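You operate a simulated robot arm through the tools that you are given. There is no shell and no other tool. Be economical: measure what you need, move in short steps, check, and stop when the job is done.

The job below is to be done with a simulated robot arm. You get a single attempt, and the scene is never put back.

## Task
Add a dash of plant feed to the watering can and water the plant in the green pot.
Fine: feed into the can, never neat on soil; stop when the soil is dark, saucer dry; stopper in, bottle back; can back; other plants get none. Set down upright: bottle, watering can.
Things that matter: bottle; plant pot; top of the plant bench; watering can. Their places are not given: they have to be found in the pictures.

Only the result counts: the job must be done as asked and must still hold three seconds after the hand-in. Knocking over, shifting, dropping, spilling or breaking anything else fails it. Lids that push on must go on centred and level and be pressed home; caps that screw on are set level and turned clockwise until they are tight.

## Robot
A 6-joint arm with a two-finger parallel gripper, fixed in place. Base frame: the origin is at the foot of the arm, x ahead of it, y to its left, z up; the work surface is at about z = 0.66. Lengths are in m, angles in rad, forces in N, time in s.
With the tool pointing down near the work surface it reaches from about 0.28 to 0.68 m from the base axis. Its first joint turns from -2.897 to 2.897 rad. Payload 4.1 kg.
Tool frame: the origin (TCP) lies between the finger pads and is the grasp point; the fingertips stand 0.023 m ahead of it; z points along the fingers, y is the line along which they close. The gripper opens to 0.094 m. The fingers are 0.038 m wide and 0.01 m thick; the gripper's body (0.054 by 0.096 m) begins 0.039 m behind the TCP.
Orientation is told as [roll, pitch, yaw] about the base's x, y, z axes, in that order, counted from this pose: with the fingers straight down and closing along the base's y, the tool's x points along the base's -x, its y along +y and its z along -z.

## Interface
- The arm moves only by the tool move_arm. Its argument "targets" is a list of rows, each a list of 7 numbers: the shift along the tool's x, y, z in m, then the turn, a rotation vector about the tool's x, y, z in rad, then the opening in per cent of the stroke, from 0 (shut) to 100 (fully open). In form: [[tx, ty, tz, rx, ry, rz, jaw], ...]. A call has 1 to 20 rows; each row shifts and turns the commanded pose from where the row before left it, along the tool's axes as they then stand. Rows are played at 5 a second. More than 0.05 m and 0.15 rad between two rows, or a gripper value outside its range, and nothing of the call is played. Where a pose cannot be reached the arm comes as near as it can. A force on the tool above 40 N (or 10 N above the force at the start of the call, whichever is more), or a blocked arm, ends the call early, and 0.2 s more pass. The fingers move at their own pace (about 0.045 m/s each) and stop on an object; they squeeze with about 43 N. The grip force told is the motor's: it shows also when the fingers shut on nothing. Time passes only in rows, and 0.2 s behind the last, so rows that do not move let the fingers close. The reply holds the time, the measured pose of the TCP, the force on the tool along the base axes, the opening and the grip force, in the units named above and with some noise, with the torque about the TCP (base axes, N m) and any sound that the robot's microphone picked up.
- Cameras (640 x 400 px; columns grow to the right, rows downward): "scene" is fixed at [0.2246, 0.4917, 1.4908]; the picture's right is [-1.00, -0.09, 0.00], its down [-0.09, 0.99, -0.14] and it looks along [0.01, -0.14, -0.99] (base axes); focal length 214 px, centre (320, 200). "wrist" rides on the gripper at [0.086, 0.016, -0.074] in the tool frame; the picture's right is [-0.18, 0.98, 0.00], its down [-0.58, -0.11, -0.81] and it looks along [-0.79, -0.15, 0.59] (tool axes); focal length 243 px, centre (320, 200).
- get_image(camera): a new picture of that camera. It takes no simulated time.
- move_column(by): slides the trunk up (or, below 0, down) by that many m; the arm rides with it, the base frame stays. It gives what a move gives, with no picture.
- locate(camera, pixels): for up to 12 pixels [column, row] of the newest picture of that camera ("zoom" is the newest enlarged one), the place [x, y, z] in the base frame of the surface seen there, good to about 0.002 m, but the place of the scene camera against the robot may be out by one fixed shift of up to 0.018 m in any direction. It takes no simulated time.
- inspect(camera, box): a new picture of the part [left, top, right, bottom] of that camera's present view, enlarged. It takes no simulated time.
- sign_off(): hands the job in; it is judged then, once.

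Go step by step. Measure first, check grasps and placings, and put right what went wrong. The budget is 80 turns and 54 pictures, counting those below and the enlarged ones. Unless the task says otherwise, let go and move clear before handing in, and close with one line.

The tools are called after ">>>" by a JSON object that holds its "method" and its "body". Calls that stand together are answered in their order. move_arm: Moves the arm, as the interface text tells. Its arguments: {"type":"object","properties":{"targets":{"type":"array","items":{"type":"array","items":{"type":"number"}}}},"required":["targets"]} The other tools are called the same way: move_column (by) slides the trunk up or down; get_image (camera) takes a picture; locate (camera, pixels) gives the place of the surface under pixels of a picture; inspect (camera, box) takes an enlarged picture of a part of a camera's view; sign_off () hands the job in.

At the start:

```text
time: 0.0
eef_pos: [0.2785, 0.248, 1.188]
ee_rot: [0.0, 0.0, -0.001]
wrist_force: [-0.8, 0.1, 0.2]
wrist_torque: [-0.01, 0.0, -0.01]
gripper_width: 0.094
grip_force: 0.1
trunk travel left (down, up): [-0.475, 0.115]
```

scene: 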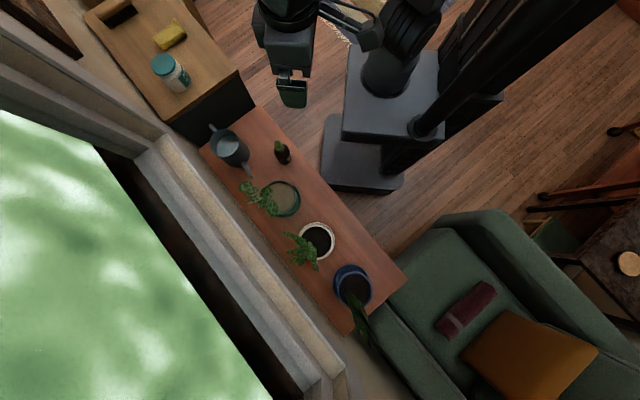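
wrist: 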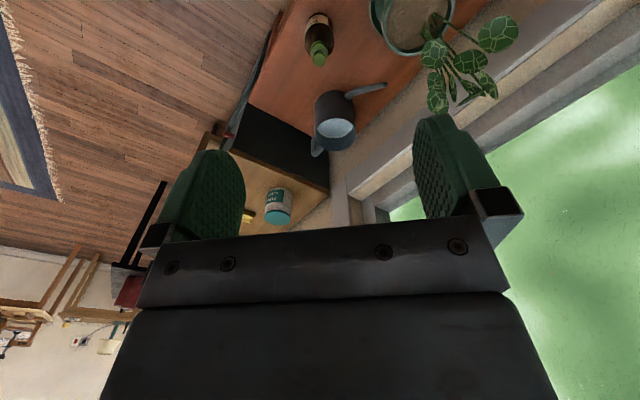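

The scene shows the can near (230,148), the bottle near (283,152), the green pot near (283,198), and the white and blue pots beyond. I'll enlarge that area.

>>> {"method": "inspect", "body": {"camera": "scene", "box": [190, 110, 318, 230]}}

>>> {"method": "inspect", "body": {"camera": "wrist", "box": [240, 0, 500, 165]}}

>>> {"method": "locate", "body": {"camera": "scene", "pixels": [[228, 147], [283, 147], [285, 157], [285, 197], [250, 175], [212, 126], [298, 190], [260, 145], [318, 240], [353, 285], [217, 137], [240, 152]]}}

```text
3.33 times, centred on (254, 170) of scene
```

zoom: 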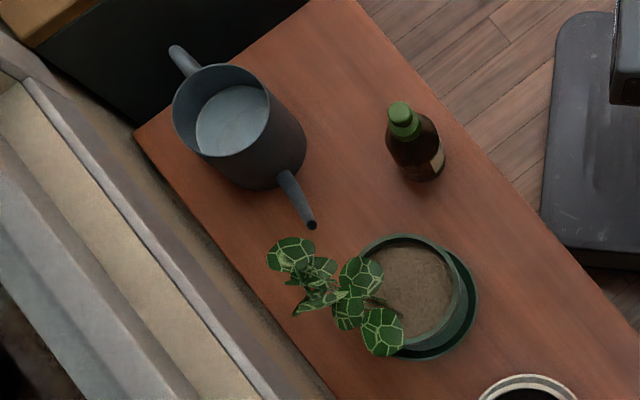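

```text
2.42 times, centred on (370, 82) of wrist
```

zoom: 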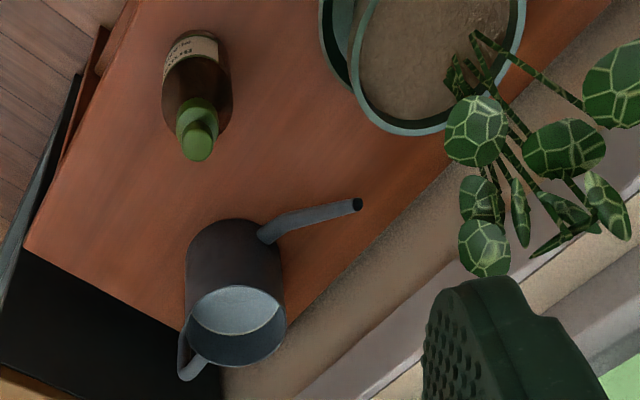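

```text
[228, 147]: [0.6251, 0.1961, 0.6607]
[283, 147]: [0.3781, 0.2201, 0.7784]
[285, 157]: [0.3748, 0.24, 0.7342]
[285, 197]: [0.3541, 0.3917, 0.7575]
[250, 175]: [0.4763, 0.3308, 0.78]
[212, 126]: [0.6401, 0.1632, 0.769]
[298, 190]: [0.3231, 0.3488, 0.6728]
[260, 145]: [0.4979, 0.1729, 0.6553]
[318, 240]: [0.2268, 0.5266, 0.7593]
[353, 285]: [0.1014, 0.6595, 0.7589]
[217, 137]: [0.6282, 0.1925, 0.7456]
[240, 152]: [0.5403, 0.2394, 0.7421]
```

Two zooms taken; the newest is the wrist one, where the can rim, spout tip (357,205), handle (190,365) and stopper (197,145) are visible. I'll locate those.

>>> {"method": "locate", "body": {"camera": "zoom", "pixels": [[198, 150], [195, 108], [195, 85], [357, 206], [275, 230], [187, 374], [181, 345], [200, 362], [235, 288], [235, 363], [188, 325], [284, 325]]}}

>>> {"method": "locate", "body": {"camera": "wrist", "pixels": [[410, 20], [337, 125], [320, 18], [372, 18], [300, 50], [338, 138], [335, 108], [350, 108], [320, 110]]}}

```text
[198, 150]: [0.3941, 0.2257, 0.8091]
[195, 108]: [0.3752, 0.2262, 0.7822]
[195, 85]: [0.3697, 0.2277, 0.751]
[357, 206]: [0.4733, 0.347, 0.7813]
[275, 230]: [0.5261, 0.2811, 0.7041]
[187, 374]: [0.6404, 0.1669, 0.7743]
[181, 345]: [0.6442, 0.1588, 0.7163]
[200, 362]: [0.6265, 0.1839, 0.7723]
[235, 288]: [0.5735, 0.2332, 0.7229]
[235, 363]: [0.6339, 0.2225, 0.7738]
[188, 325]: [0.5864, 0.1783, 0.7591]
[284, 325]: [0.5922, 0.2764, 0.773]
```

```text
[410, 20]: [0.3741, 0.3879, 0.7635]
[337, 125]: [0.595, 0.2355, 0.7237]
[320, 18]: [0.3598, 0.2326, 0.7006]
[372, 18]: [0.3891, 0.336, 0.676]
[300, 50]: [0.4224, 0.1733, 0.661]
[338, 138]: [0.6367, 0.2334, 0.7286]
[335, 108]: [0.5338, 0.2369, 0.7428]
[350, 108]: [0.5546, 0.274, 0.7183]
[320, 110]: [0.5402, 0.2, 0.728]
```

Bottle axis is near (0.39,0.227) with the stopper top at about z 0.81. The can is centred near (0.585,0.227), with its spout tip at (0.473,0.347,0.78) and its handle on the far side. I'll drop the arm for a closer look.

>>> {"method": "move_arm", "body": {"targets": [[0, 0, 0.05, 0, 0, 0, 100], [0, 0, 0.05, 0, 0, 0, 100], [0, 0, 0.05, 0, 0, 0, 100], [0, 0, 0.05, 0, 0, 0, 100]]}}

>>> {"method": "get_image", "body": {"camera": "wrist"}}

```text
time: 1.0
eef_pos: [0.2791, 0.2489, 0.9857]
ee_rot: [-0.001, 0.001, 0.0]
wrist_force: [-0.4, 0.1, 0.4]
wrist_torque: [0.0, -0.02, -0.01]
gripper_width: 0.0939
grip_force: 0.0
trunk travel left (down, up): [-0.475, 0.115]
```

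```text
49 pictures are left
```

wrist: 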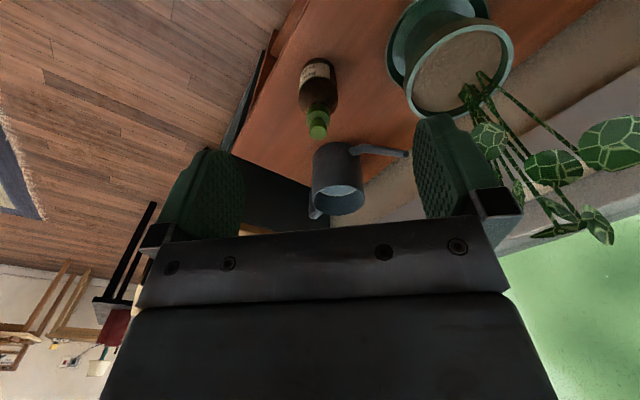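

>>> {"method": "inspect", "body": {"camera": "wrist", "box": [280, 40, 420, 230]}}

>>> {"method": "locate", "body": {"camera": "wrist", "pixels": [[418, 50], [512, 50], [465, 27], [450, 115], [460, 70], [470, 95], [525, 165], [600, 225], [605, 145], [490, 140], [395, 50]]}}

```text
2.11 times, centred on (350, 135) of wrist
```

zoom: 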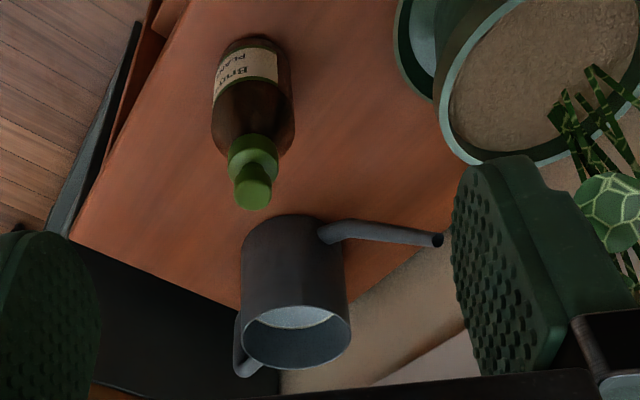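

```text
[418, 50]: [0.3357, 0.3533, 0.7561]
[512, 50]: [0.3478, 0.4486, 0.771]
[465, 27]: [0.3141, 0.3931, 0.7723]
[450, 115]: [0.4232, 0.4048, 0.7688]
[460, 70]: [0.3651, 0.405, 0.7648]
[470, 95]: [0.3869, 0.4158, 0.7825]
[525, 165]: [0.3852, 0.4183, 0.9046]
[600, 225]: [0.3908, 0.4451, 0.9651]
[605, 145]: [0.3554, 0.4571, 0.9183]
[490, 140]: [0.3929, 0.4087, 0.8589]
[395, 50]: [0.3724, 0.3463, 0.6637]
```

The stopper appears to be a knob (zoom 255,190) on a wider collar. I'll measure it, the bottle and the can.

>>> {"method": "locate", "body": {"camera": "zoom", "pixels": [[255, 192], [236, 185], [270, 185], [255, 165], [252, 145], [231, 155], [276, 155], [252, 120], [253, 90], [250, 60], [213, 120], [292, 120]]}}

>>> {"method": "inspect", "body": {"camera": "wrist", "box": [290, 50, 350, 150]}}

```text
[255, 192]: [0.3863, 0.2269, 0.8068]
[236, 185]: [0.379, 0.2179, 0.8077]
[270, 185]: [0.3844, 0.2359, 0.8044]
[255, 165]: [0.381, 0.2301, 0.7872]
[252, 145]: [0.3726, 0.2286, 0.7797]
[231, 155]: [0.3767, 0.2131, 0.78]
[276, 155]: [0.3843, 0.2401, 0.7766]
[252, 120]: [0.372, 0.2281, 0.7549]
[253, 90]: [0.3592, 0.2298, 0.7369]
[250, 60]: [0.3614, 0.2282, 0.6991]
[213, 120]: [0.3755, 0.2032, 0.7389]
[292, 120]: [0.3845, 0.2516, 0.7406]
```

```text
4.00 times, centred on (320, 100) of wrist
```

zoom: 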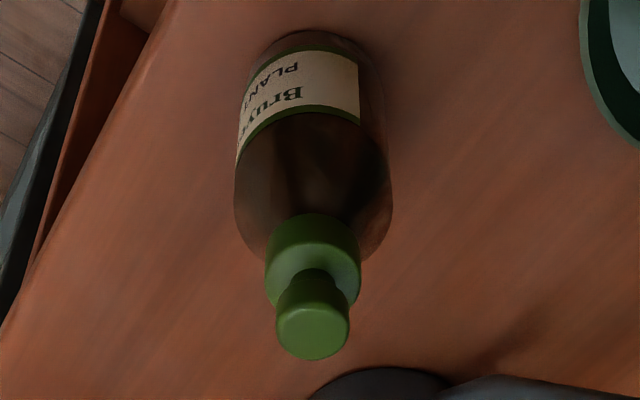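

The stopper knob is about 0.020 m wide at z 0.787–0.808, above a wider collar at about 0.755–0.78; the axis is near (0.384,0.227). I'll move over it and stop above to check.

>>> {"method": "move_arm", "body": {"targets": [[-0.035, -0.0073, 0.03, 0, 0, 0, 60], [-0.035, -0.0073, 0.03, 0, 0, 0, 60], [-0.035, -0.0073, 0.026, 0, 0, 0, 60], [0, 0, 0.035, 0, 0, 0, 60], [0, 0, 0.034, 0, 0, 0, 60], [0, 0, 0, 0, 0, 0, 60]]}}

>>> {"method": "get_image", "body": {"camera": "wrist"}}

```text
time: 2.4
eef_pos: [0.3822, 0.2283, 0.8325]
ee_rot: [0.001, 0.001, -0.001]
wrist_force: [0.9, -0.6, -0.1]
wrist_torque: [-0.02, -0.01, 0.0]
gripper_width: 0.0566
grip_force: 0.1
trunk travel left (down, up): [-0.475, 0.115]
```

```text
46 pictures are left
```

wrist: 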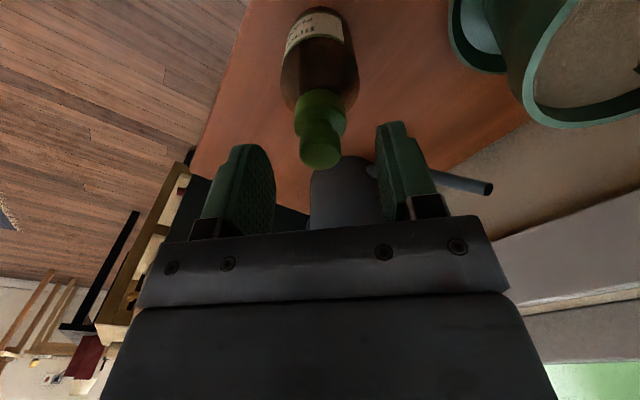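

The knob (320,150) sits centred between the fingers. I'll refine its position from this view.

>>> {"method": "locate", "body": {"camera": "wrist", "pixels": [[320, 160], [302, 150], [338, 150], [320, 145], [319, 130], [319, 120], [318, 105], [318, 93], [297, 118], [343, 118], [318, 65], [318, 30]]}}

>>> {"method": "inspect", "body": {"camera": "wrist", "box": [270, 0, 370, 180]}}

```text
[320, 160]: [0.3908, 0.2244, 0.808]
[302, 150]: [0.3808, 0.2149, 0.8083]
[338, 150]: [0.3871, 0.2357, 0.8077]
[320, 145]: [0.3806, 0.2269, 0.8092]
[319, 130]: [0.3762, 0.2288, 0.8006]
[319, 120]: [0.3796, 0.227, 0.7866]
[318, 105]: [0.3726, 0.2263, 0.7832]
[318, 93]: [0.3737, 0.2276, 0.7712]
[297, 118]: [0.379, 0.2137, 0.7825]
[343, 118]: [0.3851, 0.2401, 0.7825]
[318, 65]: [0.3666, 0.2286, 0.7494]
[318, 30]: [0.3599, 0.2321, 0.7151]
```

```text
2.22 times, centred on (320, 90) of wrist
```

zoom: 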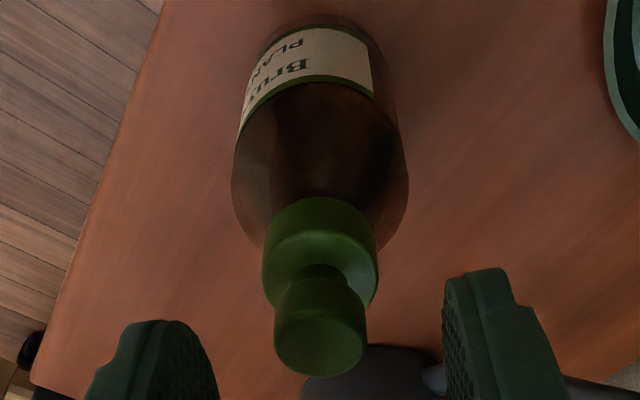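

Knob centre is about (0.384,0.2265), top z 0.808. I'll descend so the tips sit just above the collar, then close.

>>> {"method": "move_arm", "body": {"targets": [[-0.002, -0.0015, 0.012, 0, 0, 0, 60], [0, 0, 0.011, 0, 0, 0, 60], [0, 0, 0, 0, 0, 0, 40], [0, 0, 0, 0, 0, 0, 20], [0, 0, 0, 0, 0, 0, 0], [0, 0, 0, 0, 0, 0, 0], [0, 0, 0, 0, 0, 0, 0]]}}

```text
time: 4.0
eef_pos: [0.3831, 0.2251, 0.8099]
ee_rot: [-0.001, -0.001, 0.0]
wrist_force: [0.3, -0.4, -0.4]
wrist_torque: [-0.03, -0.03, -0.03]
gripper_width: 0.0215
grip_force: 43.2
trunk travel left (down, up): [-0.475, 0.115]
heard: snap
```

The gripper holds the knob (21.5 mm) and a snap was heard. I'll pull up a little and check the forces.

>>> {"method": "move_arm", "body": {"targets": [[0, 0, -0.003, 0, 0, 0, 0], [0, 0, -0.003, 0, 0, 0, 0], [0, 0, -0.003, 0, 0, 0, 0], [0, 0, -0.003, 0, 0, 0, 0]]}}

>>> {"method": "inspect", "body": {"camera": "wrist", "box": [220, 0, 420, 240]}}

```text
time: 5.0
eef_pos: [0.3861, 0.2263, 0.8217]
ee_rot: [-0.001, 0.0, 0.0]
wrist_force: [0.2, 0.2, 0.1]
wrist_torque: [0.0, -0.03, 0.01]
gripper_width: 0.0214
grip_force: 42.6
trunk travel left (down, up): [-0.475, 0.115]
```

```text
1.67 times, centred on (320, 120) of wrist
```

zoom: 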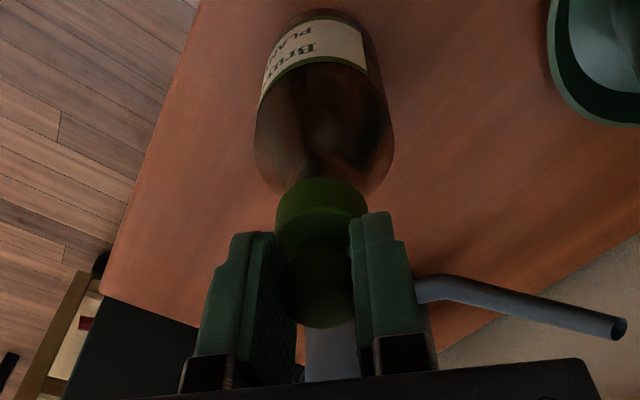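

The stopper, with its collar, lifts off with almost no load (snap = seal released). I'll raise it further and look.

>>> {"method": "move_arm", "body": {"targets": [[0, 0, -0.02, 0, 0, 0, 0], [0, 0, -0.03, 0, 0, 0, 0], [0, 0, -0.03, 0, 0, 0, 0]]}}

>>> {"method": "get_image", "body": {"camera": "wrist"}}

>>> {"method": "inspect", "body": {"camera": "scene", "box": [190, 90, 320, 220]}}

```text
time: 5.8
eef_pos: [0.3855, 0.2241, 0.9023]
ee_rot: [0.0, -0.001, -0.001]
wrist_force: [0.1, 0.0, -1.0]
wrist_torque: [-0.02, 0.01, 0.02]
gripper_width: 0.0212
grip_force: 43.1
trunk travel left (down, up): [-0.475, 0.115]
```

```text
43 pictures are left
```

wrist: 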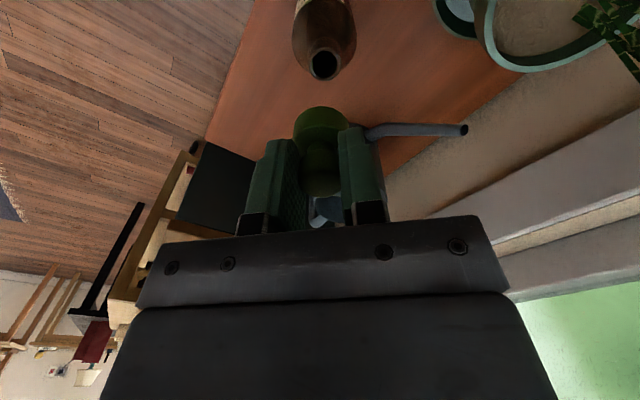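

```text
3.08 times, centred on (255, 155) of scene
```

zoom: 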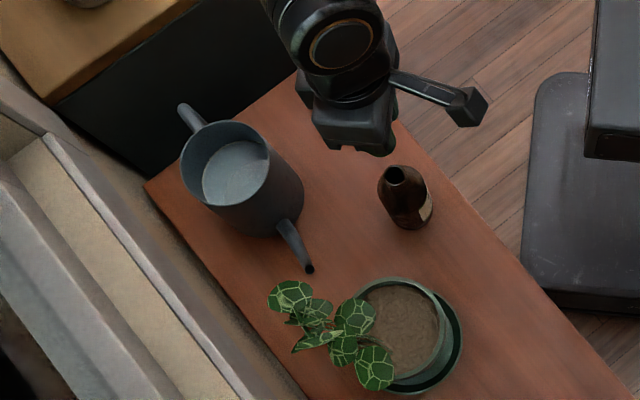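

The stopper is out and the bottle is standing open at wrist (323,65). I'll measure the mouth, the collar and a free bench spot.

>>> {"method": "locate", "body": {"camera": "wrist", "pixels": [[323, 75], [323, 52], [308, 65], [340, 65], [324, 66], [323, 108], [323, 118], [323, 135], [296, 128], [349, 120]]}}

>>> {"method": "locate", "body": {"camera": "zoom", "pixels": [[320, 170], [340, 190], [400, 110], [440, 180], [500, 240], [350, 230], [410, 170], [310, 268], [290, 110], [150, 187], [345, 255]]}}

>>> {"method": "inspect", "body": {"camera": "wrist", "box": [270, 20, 390, 230]}}

```text
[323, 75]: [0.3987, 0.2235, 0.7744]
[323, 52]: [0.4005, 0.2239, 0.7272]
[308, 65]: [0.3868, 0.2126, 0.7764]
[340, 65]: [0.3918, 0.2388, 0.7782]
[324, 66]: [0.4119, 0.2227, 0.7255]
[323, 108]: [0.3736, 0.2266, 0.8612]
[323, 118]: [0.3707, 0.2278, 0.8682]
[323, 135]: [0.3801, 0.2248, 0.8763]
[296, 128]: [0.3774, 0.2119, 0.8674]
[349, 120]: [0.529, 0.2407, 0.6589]
```

```text
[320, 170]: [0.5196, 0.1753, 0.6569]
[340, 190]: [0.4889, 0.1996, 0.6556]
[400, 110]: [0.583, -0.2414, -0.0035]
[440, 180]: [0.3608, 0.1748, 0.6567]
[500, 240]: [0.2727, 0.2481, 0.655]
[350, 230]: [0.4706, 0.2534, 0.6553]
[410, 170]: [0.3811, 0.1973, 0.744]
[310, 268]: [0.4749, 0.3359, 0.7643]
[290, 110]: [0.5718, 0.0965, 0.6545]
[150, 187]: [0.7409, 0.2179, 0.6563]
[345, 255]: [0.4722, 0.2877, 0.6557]
```

```text
1.90 times, centred on (330, 125) of wrist
```

zoom: 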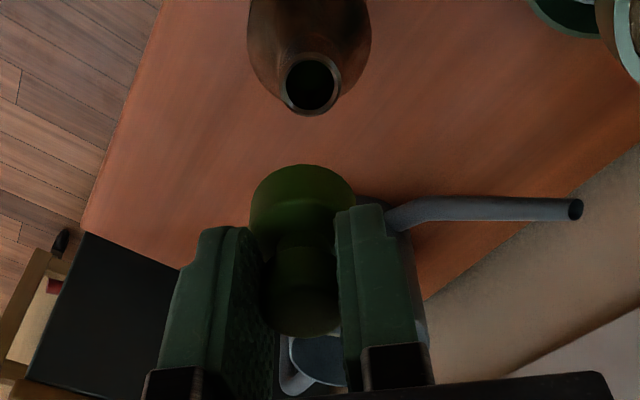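

The bottle mouth is at about (0.387,0.226,0.777). The stopper's skirt bottom sits about 0.041 m below the TCP, and the bench is at z≈0.66. I'll set the stopper down on the free spot near (0.455,0.185).

>>> {"method": "move_arm", "body": {"targets": [[-0.035, -0.02, 0, 0, 0, 0, 0], [-0.035, -0.019, 0, 0, 0, 0, 0], [0, 0, 0.045, 0, 0, 0, 0], [0, 0, 0.045, 0, 0, 0, 0], [0, 0, 0.045, 0, 0, 0, 0], [0, 0, 0.045, 0, 0, 0, 0], [0, 0, 0.008, 0, 0, 0, 0]]}}

>>> {"method": "get_image", "body": {"camera": "wrist"}}

```text
time: 7.4
eef_pos: [0.4546, 0.1856, 0.7151]
ee_rot: [0.0, -0.001, 0.002]
wrist_force: [0.3, 0.3, 0.2]
wrist_torque: [-0.02, 0.0, 0.0]
gripper_width: 0.0215
grip_force: 42.9
trunk travel left (down, up): [-0.475, 0.115]
```

```text
40 pictures are left
```

wrist: 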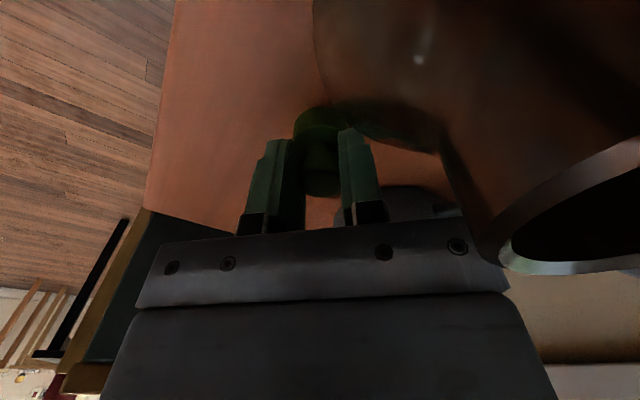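

The camera housing is very close to the bottle (dark shape at right), so I'll go up and set the stopper down farther away at about (0.49,0.16).

>>> {"method": "move_arm", "body": {"targets": [[0, 0, -0.04, 0, 0, 0, 0], [0, -0.025, 0, 0, 0, 0, 0], [-0.035, 0, 0, 0, 0, 0, 0], [0, 0, 0.04, 0, 0, 0, 0], [0, 0, 0.004, 0, 0, 0, 0], [0, 0, 0.004, 0, 0, 0, 0], [0, 0, 0.003, 0, 0, 0, 0], [0, 0, 0.0, 0, 0, 0, 0]]}}

>>> {"method": "inspect", "body": {"camera": "wrist", "box": [200, 40, 420, 240]}}

```text
time: 9.2
eef_pos: [0.4895, 0.1625, 0.7034]
ee_rot: [0.002, 0.0, -0.001]
wrist_force: [0.8, -0.3, -0.4]
wrist_torque: [0.02, -0.02, -0.03]
gripper_width: 0.0214
grip_force: 43.3
trunk travel left (down, up): [-0.475, 0.115]
```

```text
2.00 times, centred on (310, 140) of wrist
```

zoom: 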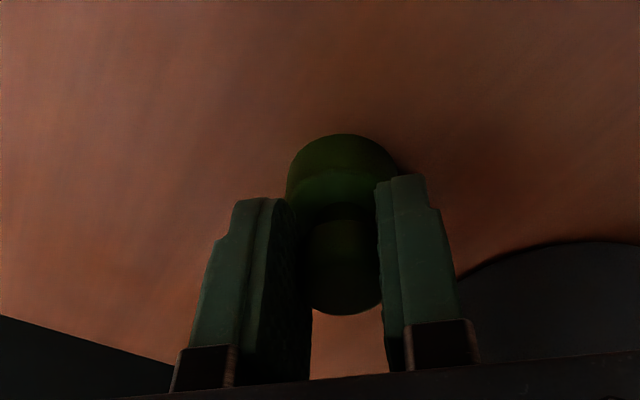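

It isn't touching yet; I'll step down in 1.5 mm increments until there is contact.

>>> {"method": "move_arm", "body": {"targets": [[0, 0, 0.0015, 0, 0, 0, 0], [0, 0, 0.0015, 0, 0, 0, 0], [0, 0, 0.0015, 0, 0, 0, 0]]}}

>>> {"method": "locate", "body": {"camera": "zoom", "pixels": [[340, 136], [340, 150], [340, 165], [340, 120], [250, 120], [450, 120]]}}

```text
time: 10.0
eef_pos: [0.4899, 0.1618, 0.6991]
ee_rot: [0.001, 0.001, 0.0]
wrist_force: [-0.2, 0.3, -0.3]
wrist_torque: [0.0, -0.01, 0.01]
gripper_width: 0.0214
grip_force: 43.1
trunk travel left (down, up): [-0.475, 0.115]
```

```text
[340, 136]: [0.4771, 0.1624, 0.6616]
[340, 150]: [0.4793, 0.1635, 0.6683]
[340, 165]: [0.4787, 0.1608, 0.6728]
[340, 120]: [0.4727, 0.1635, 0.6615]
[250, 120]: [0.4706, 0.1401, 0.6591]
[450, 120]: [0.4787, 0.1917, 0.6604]
```

>>> {"method": "move_arm", "body": {"targets": [[0, 0, 0.0015, 0, 0, 0, 0], [0, 0, 0.0015, 0, 0, 0, 0], [0, 0, 0.0015, 0, 0, 0, 0], [0, 0, 0, 0, 0, 0, 0]]}}

```text
time: 11.0
eef_pos: [0.4908, 0.1621, 0.694]
ee_rot: [0.0, -0.001, 0.0]
wrist_force: [0.4, 0.0, -0.5]
wrist_torque: [-0.02, 0.01, 0.04]
gripper_width: 0.0214
grip_force: 42.5
trunk travel left (down, up): [-0.475, 0.115]
```

Still no contact force; I'll keep stepping.

>>> {"method": "move_arm", "body": {"targets": [[0, 0, 0.0015, 0, 0, 0, 0], [0, 0, 0.0015, 0, 0, 0, 0], [0, 0, 0, 0, 0, 0, 0]]}}

>>> {"method": "inspect", "body": {"camera": "wrist", "box": [260, 60, 400, 200]}}

```text
time: 11.8
eef_pos: [0.4908, 0.1605, 0.6923]
ee_rot: [0.001, -0.001, 0.0]
wrist_force: [-1.6, -0.1, 5.0]
wrist_torque: [0.04, 0.01, 0.0]
gripper_width: 0.0211
grip_force: 43.0
trunk travel left (down, up): [-0.475, 0.115]
```

```text
2.86 times, centred on (330, 130) of wrist
```

zoom: 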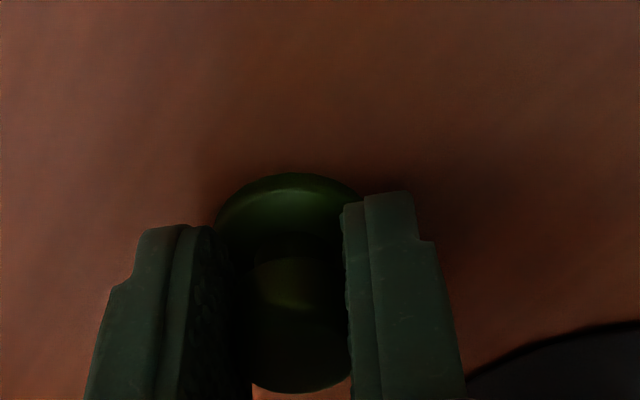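

Contact of 5 N at TCP z 0.692, so the stopper is standing on the bench. I'll release it slowly, rise, and look.

>>> {"method": "move_arm", "body": {"targets": [[0, 0, 0, 0, 0, 0, 25], [0, 0, 0, 0, 0, 0, 40], [0, 0, 0, 0, 0, 0, 60], [0, 0, -0.015, 0, 0, 0, 60], [0, 0, -0.03, 0, 0, 0, 60], [0, 0, -0.05, 0, 0, 0, 60], [0, 0, -0.05, 0, 0, 0, 60]]}}

>>> {"method": "get_image", "body": {"camera": "wrist"}}

```text
time: 13.4
eef_pos: [0.4874, 0.1608, 0.8358]
ee_rot: [-0.001, 0.001, 0.001]
wrist_force: [0.4, 0.4, -0.1]
wrist_torque: [0.0, 0.01, -0.01]
gripper_width: 0.0565
grip_force: 0.0
trunk travel left (down, up): [-0.475, 0.115]
```

```text
37 pictures are left
```

wrist: 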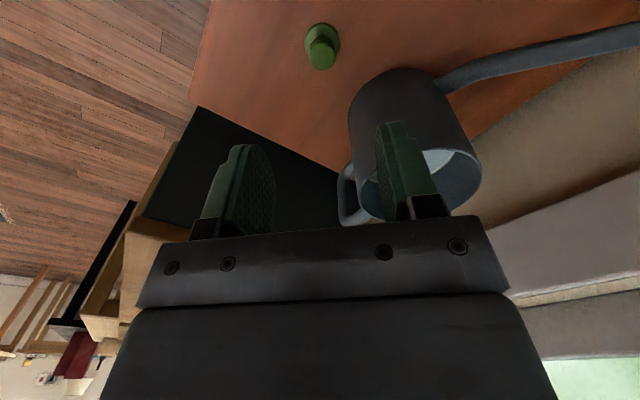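

The stopper stands upright at (322,48). I'll measure it, the can's handle and the rim from this close view.

>>> {"method": "inspect", "body": {"camera": "wrist", "box": [290, 0, 500, 240]}}

>>> {"method": "locate", "body": {"camera": "wrist", "pixels": [[323, 60], [310, 55], [336, 55], [321, 35], [322, 25], [340, 45], [345, 190], [352, 215], [360, 190], [450, 150], [480, 170], [425, 205]]}}

```text
1.67 times, centred on (395, 120) of wrist
```

zoom: 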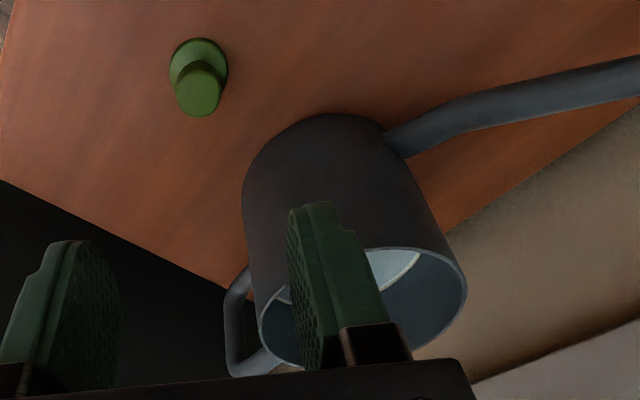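

```text
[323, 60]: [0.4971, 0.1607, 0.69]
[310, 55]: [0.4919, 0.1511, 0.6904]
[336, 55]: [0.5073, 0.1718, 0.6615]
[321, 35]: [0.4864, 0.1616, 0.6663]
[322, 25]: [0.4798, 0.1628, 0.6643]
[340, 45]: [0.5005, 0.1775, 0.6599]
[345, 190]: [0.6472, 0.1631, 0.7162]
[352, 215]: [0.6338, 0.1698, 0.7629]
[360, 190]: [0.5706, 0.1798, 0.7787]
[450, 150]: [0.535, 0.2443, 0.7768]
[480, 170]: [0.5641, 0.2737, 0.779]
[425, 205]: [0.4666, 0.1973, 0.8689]
```

Stopper top reads 0.690, lower than expected, so I'll zoom in on it.

>>> {"method": "inspect", "body": {"camera": "wrist", "box": [297, 12, 349, 80]}}

```text
5.88 times, centred on (323, 46) of wrist
```

zoom: 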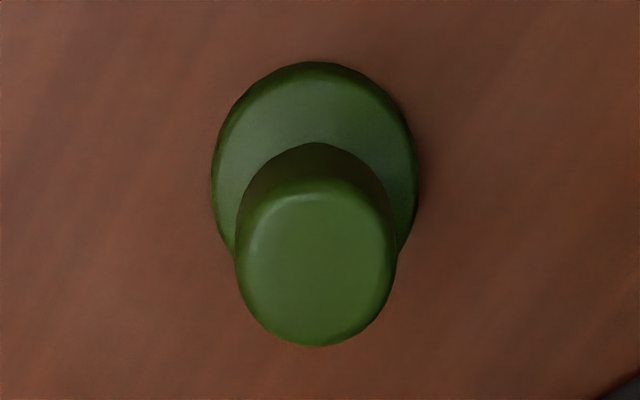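

The stopper stands upright and stable; its top is 32 mm above its seat, matching the grip. Next I'll retreat above the near side of the bottle and tilt the tool 50° so the fingers can take the bottle body with its mouth clear of the palm.

>>> {"method": "move_arm", "body": {"targets": [[0, 0, -0.045, 0, 0, 0, 80], [0.0395, 0.013, -0.01, 0, 0, 0, 80], [0.0395, 0.013, 0, 0, 0, 0, 80], [0.0395, 0.013, 0, 0, 0, 0, 80], [0.0395, 0.013, 0, 0, 0, 0, 80], [0.0395, 0.013, 0, 0, 0, 0, 80], [0, 0, 0, 0, -0.1455, 0, 80], [0, 0, 0, 0, -0.1455, 0, 80], [0, 0, 0, 0, -0.1455, 0, 80], [0, 0, 0, 0, -0.1455, 0, 80], [0, 0, 0, 0, -0.1455, 0, 80], [0, 0, 0, 0, -0.1455, 0, 80], [0, 0, 0, 0, 0, 0, 80]]}}

>>> {"method": "get_image", "body": {"camera": "wrist"}}

```text
time: 16.2
eef_pos: [0.2955, 0.2319, 0.8907]
ee_rot: [-0.002, -0.875, 0.0]
wrist_force: [-0.3, 0.2, -1.1]
wrist_torque: [-0.02, -0.01, -0.03]
gripper_width: 0.075
grip_force: 0.0
out of reach, approached as far as the arm can: row 12
trunk travel left (down, up): [-0.475, 0.115]
```

```text
34 pictures are left
```

wrist: 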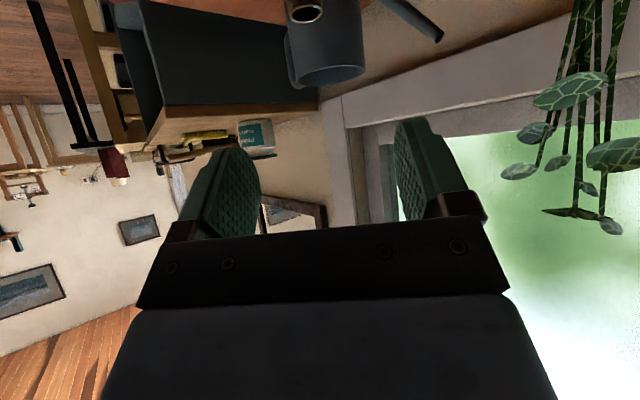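

The tilt is reached (the pose sits at the edge of reach). I'll lower the trunk by 0.115 m to bring the hand onto the approach line, then look.

>>> {"method": "move_column", "body": {"by": -0.115}}

>>> {"method": "get_image", "body": {"camera": "wrist"}}

```text
time: 17.7
eef_pos: [0.2955, 0.2331, 0.7743]
ee_rot: [-0.001, -0.873, -0.001]
wrist_force: [-0.1, -0.9, 0.2]
wrist_torque: [0.0, -0.02, 0.01]
gripper_width: 0.0753
grip_force: 0.0
trunk travel left (down, up): [-0.36, 0.23]
```

```text
33 pictures are left
```

wrist: 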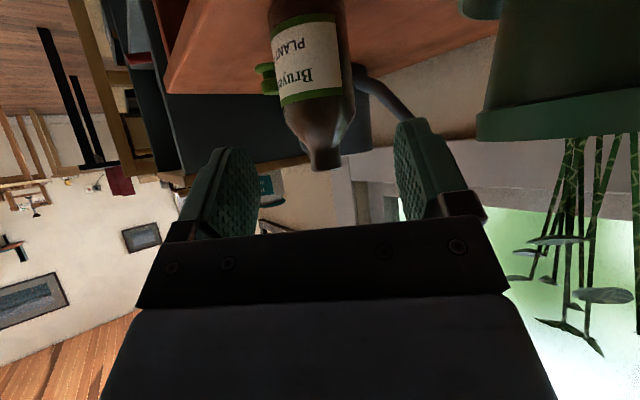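

>>> {"method": "locate", "body": {"camera": "wrist", "pixels": [[272, 60], [350, 60], [309, 20], [310, 60], [312, 100], [320, 130], [325, 150], [326, 165], [312, 160], [340, 160], [284, 105], [354, 100]]}}

```text
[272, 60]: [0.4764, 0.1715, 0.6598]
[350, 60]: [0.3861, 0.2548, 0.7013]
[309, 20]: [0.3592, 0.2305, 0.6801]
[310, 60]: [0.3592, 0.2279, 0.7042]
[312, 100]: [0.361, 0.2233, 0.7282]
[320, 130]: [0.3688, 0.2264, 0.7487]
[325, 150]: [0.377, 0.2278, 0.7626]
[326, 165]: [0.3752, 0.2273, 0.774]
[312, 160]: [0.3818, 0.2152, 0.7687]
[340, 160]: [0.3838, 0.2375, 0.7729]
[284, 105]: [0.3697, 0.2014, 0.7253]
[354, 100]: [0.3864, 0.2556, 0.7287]
```

The bottle axis is at about (0.387,0.2275), body radius 0.027. I'll advance along the fingers to the grasp point but leave the jaws open to verify the pose.

>>> {"method": "move_arm", "body": {"targets": [[-0.0018, -0.0056, 0.03, 0, 0, 0, 80], [0, 0, 0.03, 0, 0, 0, 80], [0, 0, 0.025, 0, 0, 0, 80], [0, 0, 0.016, 0, 0, 0, 80], [0, 0, 0, 0, 0, 0, 80]]}}

>>> {"method": "get_image", "body": {"camera": "wrist"}}

```text
time: 18.9
eef_pos: [0.377, 0.2273, 0.7129]
ee_rot: [-0.011, -0.871, 0.005]
wrist_force: [1.2, 0.4, -0.4]
wrist_torque: [-0.01, 0.01, 0.03]
gripper_width: 0.0756
grip_force: 0.1
trunk travel left (down, up): [-0.36, 0.23]
```

```text
32 pictures are left
```

wrist: 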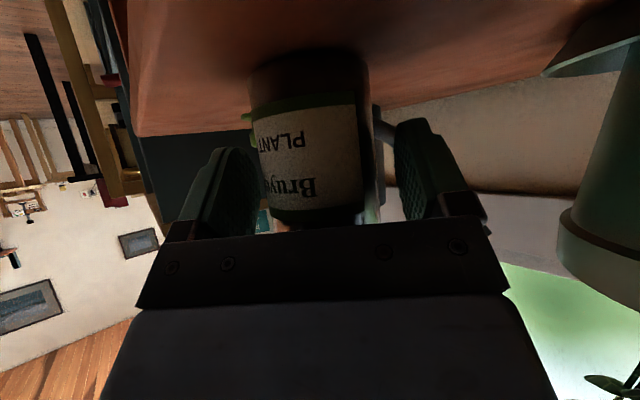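

The bottle sits between the fingers with the TCP at (0.377,0.227,0.713). I'll close on it.

>>> {"method": "move_arm", "body": {"targets": [[0, 0, 0, 0, 0, 0, 62], [0, 0, 0, 0, 0, 0, 50], [0, 0, 0, 0, 0, 0, 30], [0, 0, 0, 0, 0, 0, 30], [0, 0, 0, 0, 0, 0, 30]]}}

```text
time: 20.1
eef_pos: [0.3753, 0.227, 0.7134]
ee_rot: [-0.011, -0.872, 0.005]
wrist_force: [0.1, 0.8, 0.9]
wrist_torque: [0.18, 0.05, 0.05]
gripper_width: 0.0567
grip_force: 43.0
trunk travel left (down, up): [-0.36, 0.23]
```

Gripped at 56.7 mm. I'll lift with the trunk and check.

>>> {"method": "move_column", "body": {"by": 0.15}}

>>> {"method": "inspect", "body": {"camera": "scene", "box": [170, 60, 350, 230]}}

```text
time: 21.8
eef_pos: [0.3755, 0.2272, 0.8629]
ee_rot: [-0.011, -0.87, 0.006]
wrist_force: [0.2, 0.1, -2.8]
wrist_torque: [0.02, 0.07, 0.01]
gripper_width: 0.056
grip_force: 43.2
trunk travel left (down, up): [-0.51, 0.08]
```

```text
2.35 times, centred on (260, 145) of scene
```

zoom: 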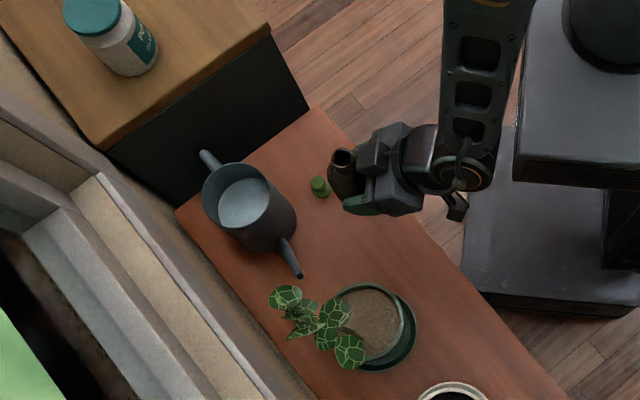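

Lifted cleanly (about 2.8 N). I'll carry the bottle upright to beside the can opening at x≈0.513, z≈0.87.

>>> {"method": "move_arm", "body": {"targets": [[-0.0188, 0, 0.0202, 0, 0, 0, 30], [-0.0188, 0, 0.0202, 0, 0, 0, 30], [-0.0188, 0, 0.0202, 0, 0, 0, 30], [-0.0188, 0, 0.0202, 0, 0, 0, 30], [-0.0188, 0, 0.0202, 0, 0, 0, 30], [0, 0, 0, 0, 0, 0, 30]]}}

```text
time: 23.2
eef_pos: [0.5142, 0.2247, 0.8689]
ee_rot: [-0.011, -0.871, 0.005]
wrist_force: [0.2, -0.6, -3.3]
wrist_torque: [-0.01, 0.03, -0.02]
gripper_width: 0.0564
grip_force: 44.0
trunk travel left (down, up): [-0.51, 0.08]
```

At (0.514,0.225,0.869). Now I'll tilt forward about 50°, with the mouth coming over the can.

>>> {"method": "move_arm", "body": {"targets": [[0, 0.002, 0, 0, 0.145, 0, 30], [0, 0, 0, 0, 0.145, 0, 30], [0, 0, 0, 0, 0.145, 0, 30], [0, 0, 0, 0, 0.145, 0, 30], [0, 0, 0, 0, 0.145, 0, 30], [0, 0, 0, 0, 0.145, 0, 30]]}}

>>> {"method": "get_image", "body": {"camera": "wrist"}}

```text
time: 24.6
eef_pos: [0.5138, 0.2298, 0.8687]
ee_rot: [-0.005, 0.002, -0.005]
wrist_force: [-0.3, 0.5, -2.3]
wrist_torque: [0.0, 0.02, 0.02]
gripper_width: 0.0565
grip_force: 43.3
trunk travel left (down, up): [-0.51, 0.08]
```

```text
30 pictures are left
```

wrist: 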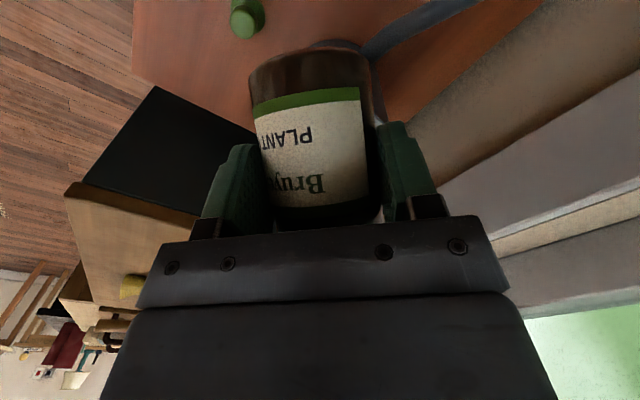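

At 50° nothing has been heard. I'll tilt on to about 70° and listen.

>>> {"method": "move_arm", "body": {"targets": [[0, 0, 0, 0, 0.12, 0, 30], [0, 0, 0, 0, 0.12, 0, 30], [0, 0, 0, 0, 0.1, 0, 30], [0, 0, 0, 0, 0, 0, 30]]}}

>>> {"method": "inspect", "body": {"camera": "scene", "box": [180, 80, 320, 200]}}

```text
time: 25.6
eef_pos: [0.5126, 0.2286, 0.8687]
ee_rot: [-0.006, 0.341, -0.005]
wrist_force: [-0.4, 0.2, -2.4]
wrist_torque: [0.03, 0.02, 0.01]
gripper_width: 0.0561
grip_force: 42.5
trunk travel left (down, up): [-0.51, 0.08]
```

```text
3.33 times, centred on (250, 140) of scene
```

zoom: 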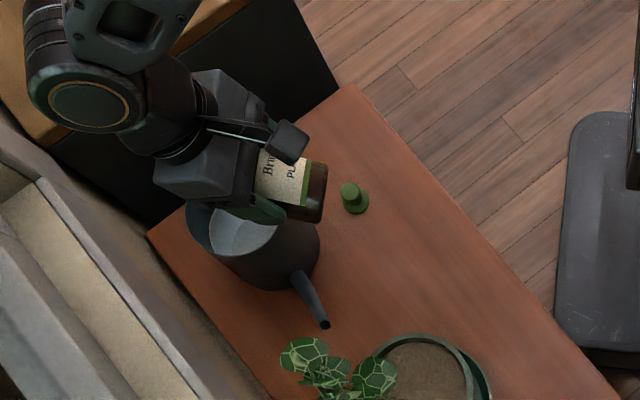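

Mouth should be near (0.576,0.228,0.88), over the can. I'll go on in small tilt steps with pauses.

>>> {"method": "move_arm", "body": {"targets": [[0, 0, 0, 0, 0.09, 0, 30], [0, 0, 0, 0, 0, 0, 30], [0, 0, 0, 0, 0.09, 0, 30], [0, 0, 0, 0, 0, 0, 30]]}}

```text
time: 26.6
eef_pos: [0.5133, 0.2296, 0.8688]
ee_rot: [-0.007, 0.521, -0.006]
wrist_force: [0.2, -0.2, -3.4]
wrist_torque: [0.01, 0.01, 0.01]
gripper_width: 0.0562
grip_force: 42.7
trunk travel left (down, up): [-0.51, 0.08]
```

No pour sound at about 80°. Continuing.

>>> {"method": "move_arm", "body": {"targets": [[0, 0, 0, 0, 0.08, 0, 30], [0, 0, 0, 0, 0, 0, 30], [0, 0, 0, 0, 0.08, 0, 30], [0, 0, 0, 0, 0, 0, 30]]}}

```text
time: 27.6
eef_pos: [0.5127, 0.23, 0.8694]
ee_rot: [-0.008, 0.68, -0.01]
wrist_force: [-1.3, 0.3, -2.8]
wrist_torque: [0.02, 0.0, 0.01]
gripper_width: 0.0559
grip_force: 43.2
trunk travel left (down, up): [-0.51, 0.08]
```

At about 89° there's still no sound; I'll check the view for a stream or a colour change in the can.

>>> {"method": "inspect", "body": {"camera": "scene", "box": [200, 100, 300, 180]}}

```text
5.00 times, centred on (250, 140) of scene
```

zoom: 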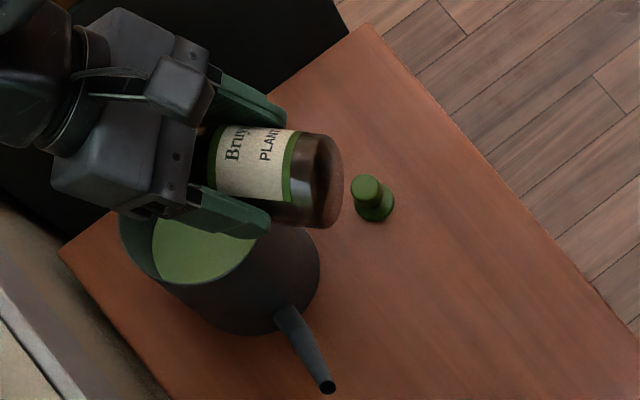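

The water in the can has turned green, so feed has gone in. I'll tilt the bottle back upright right away.

>>> {"method": "move_arm", "body": {"targets": [[0, 0, 0, 0, -0.148, 0, 30], [0, 0, 0, 0, -0.148, 0, 30], [0, 0, 0, 0, -0.148, 0, 30], [0, 0, 0, 0, -0.148, 0, 30], [0, 0, 0, 0, -0.148, 0, 30], [0, 0, 0, 0, -0.148, 0, 30], [0, 0, 0, 0, -0.148, 0, 30], [0, 0, 0, 0, -0.148, 0, 30], [0, 0, 0, 0, -0.148, 0, 30], [0, 0, 0, 0, -0.148, 0, 30], [0, 0, 0, 0, -0.071, 0, 30], [0, 0, 0, 0, 0, 0, 30]]}}

>>> {"method": "inspect", "body": {"camera": "scene", "box": [190, 90, 320, 200]}}

```text
time: 30.2
eef_pos: [0.5124, 0.2297, 0.87]
ee_rot: [-0.012, -0.873, 0.004]
wrist_force: [0.5, -0.8, -1.7]
wrist_torque: [0.0, 0.04, 0.01]
gripper_width: 0.0561
grip_force: 42.9
trunk travel left (down, up): [-0.51, 0.08]
```

```text
3.64 times, centred on (255, 145) of scene
```

zoom: 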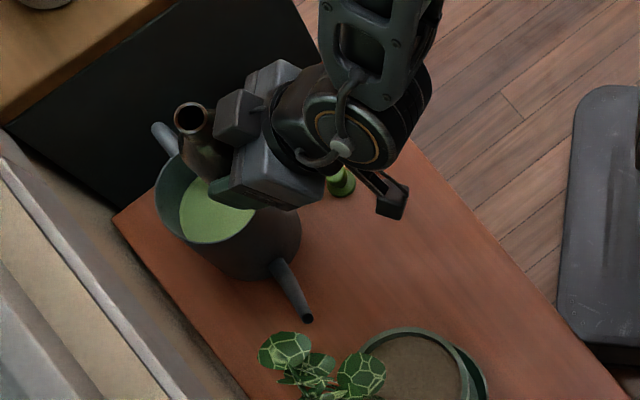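

Feed is in the can, no spill is visible and the bottle is upright. I'll carry it back above its place.

>>> {"method": "move_arm", "body": {"targets": [[0.0187, -0.0005, -0.0201, 0, 0, 0, 30], [0.0187, -0.0005, -0.0201, 0, 0, 0, 30], [0.0187, -0.0005, -0.0201, 0, 0, 0, 30], [0.0187, -0.0005, -0.0201, 0, 0, 0, 30], [0.0187, -0.0005, -0.0201, 0, 0, 0, 30], [0, 0, 0, 0, 0, 0, 30]]}}

>>> {"method": "move_column", "body": {"by": -0.143}}

```text
time: 31.6
eef_pos: [0.3757, 0.2287, 0.8634]
ee_rot: [-0.01, -0.872, 0.004]
wrist_force: [0.0, 0.3, -3.2]
wrist_torque: [-0.03, 0.03, -0.03]
gripper_width: 0.0561
grip_force: 42.6
trunk travel left (down, up): [-0.51, 0.08]
```

```text
time: 33.3
eef_pos: [0.377, 0.2292, 0.7198]
ee_rot: [-0.011, -0.871, 0.004]
wrist_force: [0.0, 0.0, -2.2]
wrist_torque: [0.0, 0.03, 0.0]
gripper_width: 0.056
grip_force: 42.4
trunk travel left (down, up): [-0.367, 0.223]
```

The bottle is about 6.5 mm above its seat; I'll lower it gently.

>>> {"method": "move_column", "body": {"by": -0.0055}}

>>> {"method": "move_column", "body": {"by": -0.0015}}

```text
time: 33.9
eef_pos: [0.3777, 0.2294, 0.7142]
ee_rot: [-0.01, -0.87, 0.006]
wrist_force: [0.5, 0.8, -1.9]
wrist_torque: [0.04, 0.0, -0.04]
gripper_width: 0.056
grip_force: 43.4
trunk travel left (down, up): [-0.362, 0.228]
```

```text
time: 34.4
eef_pos: [0.3771, 0.229, 0.7139]
ee_rot: [-0.007, -0.874, 0.001]
wrist_force: [-2.2, -1.9, 13.7]
wrist_torque: [0.16, 0.25, 0.05]
gripper_width: 0.056
grip_force: 42.9
trunk travel left (down, up): [-0.36, 0.23]
```

Seated on the bench (13.7 N). I'll ease off 1 mm, open, and back away along the approach line.

>>> {"method": "move_column", "body": {"by": 0.001}}

>>> {"method": "move_arm", "body": {"targets": [[0, 0, 0, 0, 0, 0, 68], [0, 0, 0, 0, 0, 0, 80], [0, 0, 0, 0, 0, 0, 80], [0, 0, -0.02, 0, 0, 0, 80], [0, 0, -0.03, 0, 0, 0, 80], [0, 0, -0.03, 0, 0, 0, 80], [0, 0, -0.02, 0, 0, 0, 80]]}}

>>> {"method": "move_column", "body": {"by": 0.2}}

>>> {"method": "get_image", "body": {"camera": "wrist"}}

```text
time: 34.9
eef_pos: [0.3755, 0.2285, 0.715]
ee_rot: [-0.009, -0.873, 0.002]
wrist_force: [0.7, -0.1, 9.2]
wrist_torque: [0.21, -0.02, 0.01]
gripper_width: 0.0556
grip_force: 43.4
trunk travel left (down, up): [-0.361, 0.229]
```

```text
time: 36.5
eef_pos: [0.2996, 0.2306, 0.7787]
ee_rot: [-0.012, -0.872, 0.005]
wrist_force: [0.3, -0.3, -0.2]
wrist_torque: [0.0, 0.02, -0.02]
gripper_width: 0.0755
grip_force: 0.1
trunk travel left (down, up): [-0.361, 0.229]
```

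```text
time: 38.6
eef_pos: [0.3008, 0.2302, 0.9788]
ee_rot: [-0.012, -0.871, 0.005]
wrist_force: [0.2, 0.0, -0.3]
wrist_torque: [-0.05, -0.02, -0.01]
gripper_width: 0.0751
grip_force: 0.1
trunk travel left (down, up): [-0.561, 0.029]
```

```text
26 pictures are left
```

wrist: 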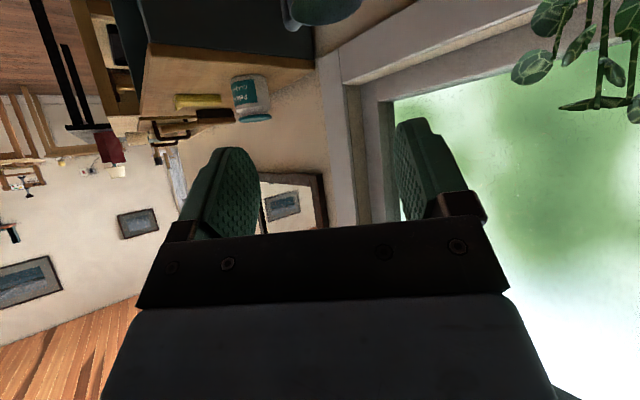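

I'll bring the tool back to vertical and check the bottle's position from here.

>>> {"method": "move_arm", "body": {"targets": [[0, 0, 0, 0, 0.145, 0, 60], [0, 0, 0, 0, 0.145, 0, 60], [0, 0, 0, 0, 0.145, 0, 60], [0, 0, 0, 0, 0.145, 0, 60], [0, 0, 0, 0, 0.145, 0, 60], [0, 0, 0, 0.005, 0.145, -0.005, 60], [0, 0, 0.04, 0, 0, 0, 60], [0, 0, 0.03, 0, 0, 0, 60], [0, 0, 0, 0, 0, 0, 60]]}}

>>> {"method": "inspect", "body": {"camera": "wrist", "box": [240, 0, 440, 220]}}

```text
time: 40.6
eef_pos: [0.3003, 0.2296, 0.9101]
ee_rot: [-0.012, -0.002, -0.002]
wrist_force: [1.0, 0.4, 0.3]
wrist_torque: [-0.02, 0.0, 0.01]
gripper_width: 0.0567
grip_force: 0.1
trunk travel left (down, up): [-0.561, 0.029]
```

```text
1.82 times, centred on (340, 110) of wrist
```

zoom: 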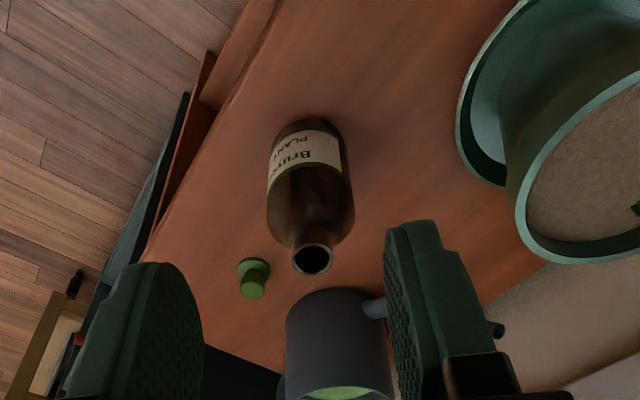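

Bottle stands upright with its mouth at zoom (312,259). I'll measure the mouth ring and the stopper.

>>> {"method": "locate", "body": {"camera": "zoom", "pixels": [[312, 244], [312, 274], [294, 260], [331, 258], [297, 250], [327, 248], [298, 271], [327, 269], [270, 200], [352, 200], [252, 290], [252, 284]]}}

```text
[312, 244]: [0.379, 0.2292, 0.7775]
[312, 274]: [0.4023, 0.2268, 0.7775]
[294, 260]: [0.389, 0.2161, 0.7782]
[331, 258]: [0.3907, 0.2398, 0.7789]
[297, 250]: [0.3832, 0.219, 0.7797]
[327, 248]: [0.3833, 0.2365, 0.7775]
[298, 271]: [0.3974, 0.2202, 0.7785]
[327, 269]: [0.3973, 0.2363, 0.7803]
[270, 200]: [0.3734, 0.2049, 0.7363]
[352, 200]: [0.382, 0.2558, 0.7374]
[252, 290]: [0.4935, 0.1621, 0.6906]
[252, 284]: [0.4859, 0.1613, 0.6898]
```

Mouth centre is (0.3903,0.228,0.778) and the stopper is at (0.4905,0.161). I'll go and pick up the stopper.

>>> {"method": "move_arm", "body": {"targets": [[-0.038, -0.0137, 0, -0.012, 0, 0, 60], [-0.038, -0.0137, 0, 0, 0, 0, 60], [-0.038, -0.0137, 0, 0, 0, 0, 60], [-0.038, -0.0137, 0, 0, 0, 0, 60], [-0.038, -0.0137, 0, 0, 0, 0, 60], [0, 0, 0.045, 0, 0, 0, 60], [0, 0, 0.045, 0, 0, 0, 60], [0, 0, 0.045, 0, 0, 0, 60], [0, 0, 0.045, 0, 0, 0, 60], [0, 0, 0, 0, 0, 0, 60]]}}

>>> {"method": "get_image", "body": {"camera": "wrist"}}

```text
time: 42.8
eef_pos: [0.4911, 0.1609, 0.7301]
ee_rot: [-0.002, -0.002, 0.001]
wrist_force: [0.1, 0.3, -0.3]
wrist_torque: [0.01, 0.02, -0.02]
gripper_width: 0.0565
grip_force: 0.0
trunk travel left (down, up): [-0.561, 0.029]
```

```text
24 pictures are left
```

wrist: 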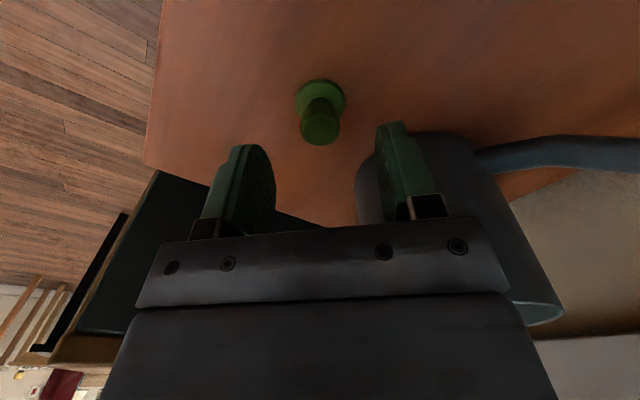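

The knob at (320,128) is centred between the fingers. I'll descend and close.

>>> {"method": "move_arm", "body": {"targets": [[0, 0, 0.02, 0, 0, 0, 60], [0, 0, 0.0175, 0, 0, 0, 60], [0, 0, 0, 0, 0, 0, 40], [0, 0, 0, 0, 0, 0, 20], [0, 0, 0, 0, 0, 0, 0], [0, 0, 0, 0, 0, 0, 0], [0, 0, 0, 0, 0, 0, 0]]}}

```text
time: 44.4
eef_pos: [0.4905, 0.1604, 0.695]
ee_rot: [-0.002, -0.003, 0.0]
wrist_force: [-0.5, 0.0, 0.9]
wrist_torque: [0.0, -0.03, 0.01]
gripper_width: 0.0216
grip_force: 43.5
trunk travel left (down, up): [-0.561, 0.029]
```

Gripped at 21.6 mm. I'll lift and move above the bottle mouth.

>>> {"method": "move_arm", "body": {"targets": [[0, 0, -0.04, 0, 0, 0, 0], [0, 0, -0.045, 0, 0, 0, 0], [0, 0, -0.045, 0, 0, 0, 0], [0, 0, -0.03, 0, 0, 0, 0], [0.0334, 0.0225, 0, 0, 0, 0, 0], [0.0334, 0.0225, 0, 0, 0, 0, 0], [0.0334, 0.0226, 0, 0, 0, 0, 0], [0, 0, 0, 0, 0, 0, 0]]}}

>>> {"method": "inspect", "body": {"camera": "wrist", "box": [240, 20, 400, 230]}}

```text
time: 46.2
eef_pos: [0.389, 0.2263, 0.8531]
ee_rot: [-0.003, -0.003, 0.0]
wrist_force: [0.5, -0.4, 0.5]
wrist_torque: [0.0, -0.02, -0.02]
gripper_width: 0.0213
grip_force: 42.9
trunk travel left (down, up): [-0.561, 0.029]
```

```text
1.90 times, centred on (320, 125) of wrist
```

zoom: 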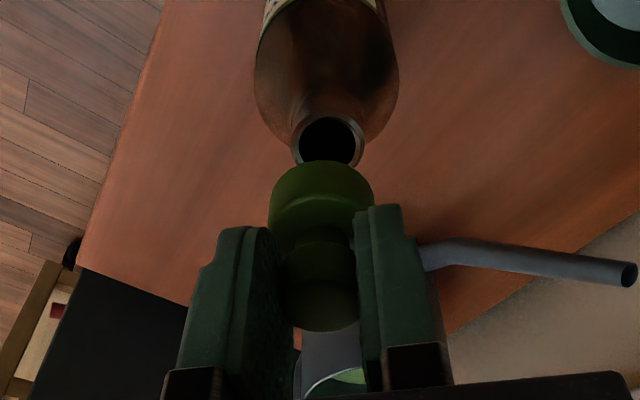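

I'll measure the mouth ring and the stopper skirt in this view to align them.

>>> {"method": "locate", "body": {"camera": "zoom", "pixels": [[329, 115], [297, 140], [362, 137], [308, 122], [352, 120], [320, 163], [320, 180], [271, 195], [372, 188], [271, 215], [320, 325], [322, 200]]}}

```text
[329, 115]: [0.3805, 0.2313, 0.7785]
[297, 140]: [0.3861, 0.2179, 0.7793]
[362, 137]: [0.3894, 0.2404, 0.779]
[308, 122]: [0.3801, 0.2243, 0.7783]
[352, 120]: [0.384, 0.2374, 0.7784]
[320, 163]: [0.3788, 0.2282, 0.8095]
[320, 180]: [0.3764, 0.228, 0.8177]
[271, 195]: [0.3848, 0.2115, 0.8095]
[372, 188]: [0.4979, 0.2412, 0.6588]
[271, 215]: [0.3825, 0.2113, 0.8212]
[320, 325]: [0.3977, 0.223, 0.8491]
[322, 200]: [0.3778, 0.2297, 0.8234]
```

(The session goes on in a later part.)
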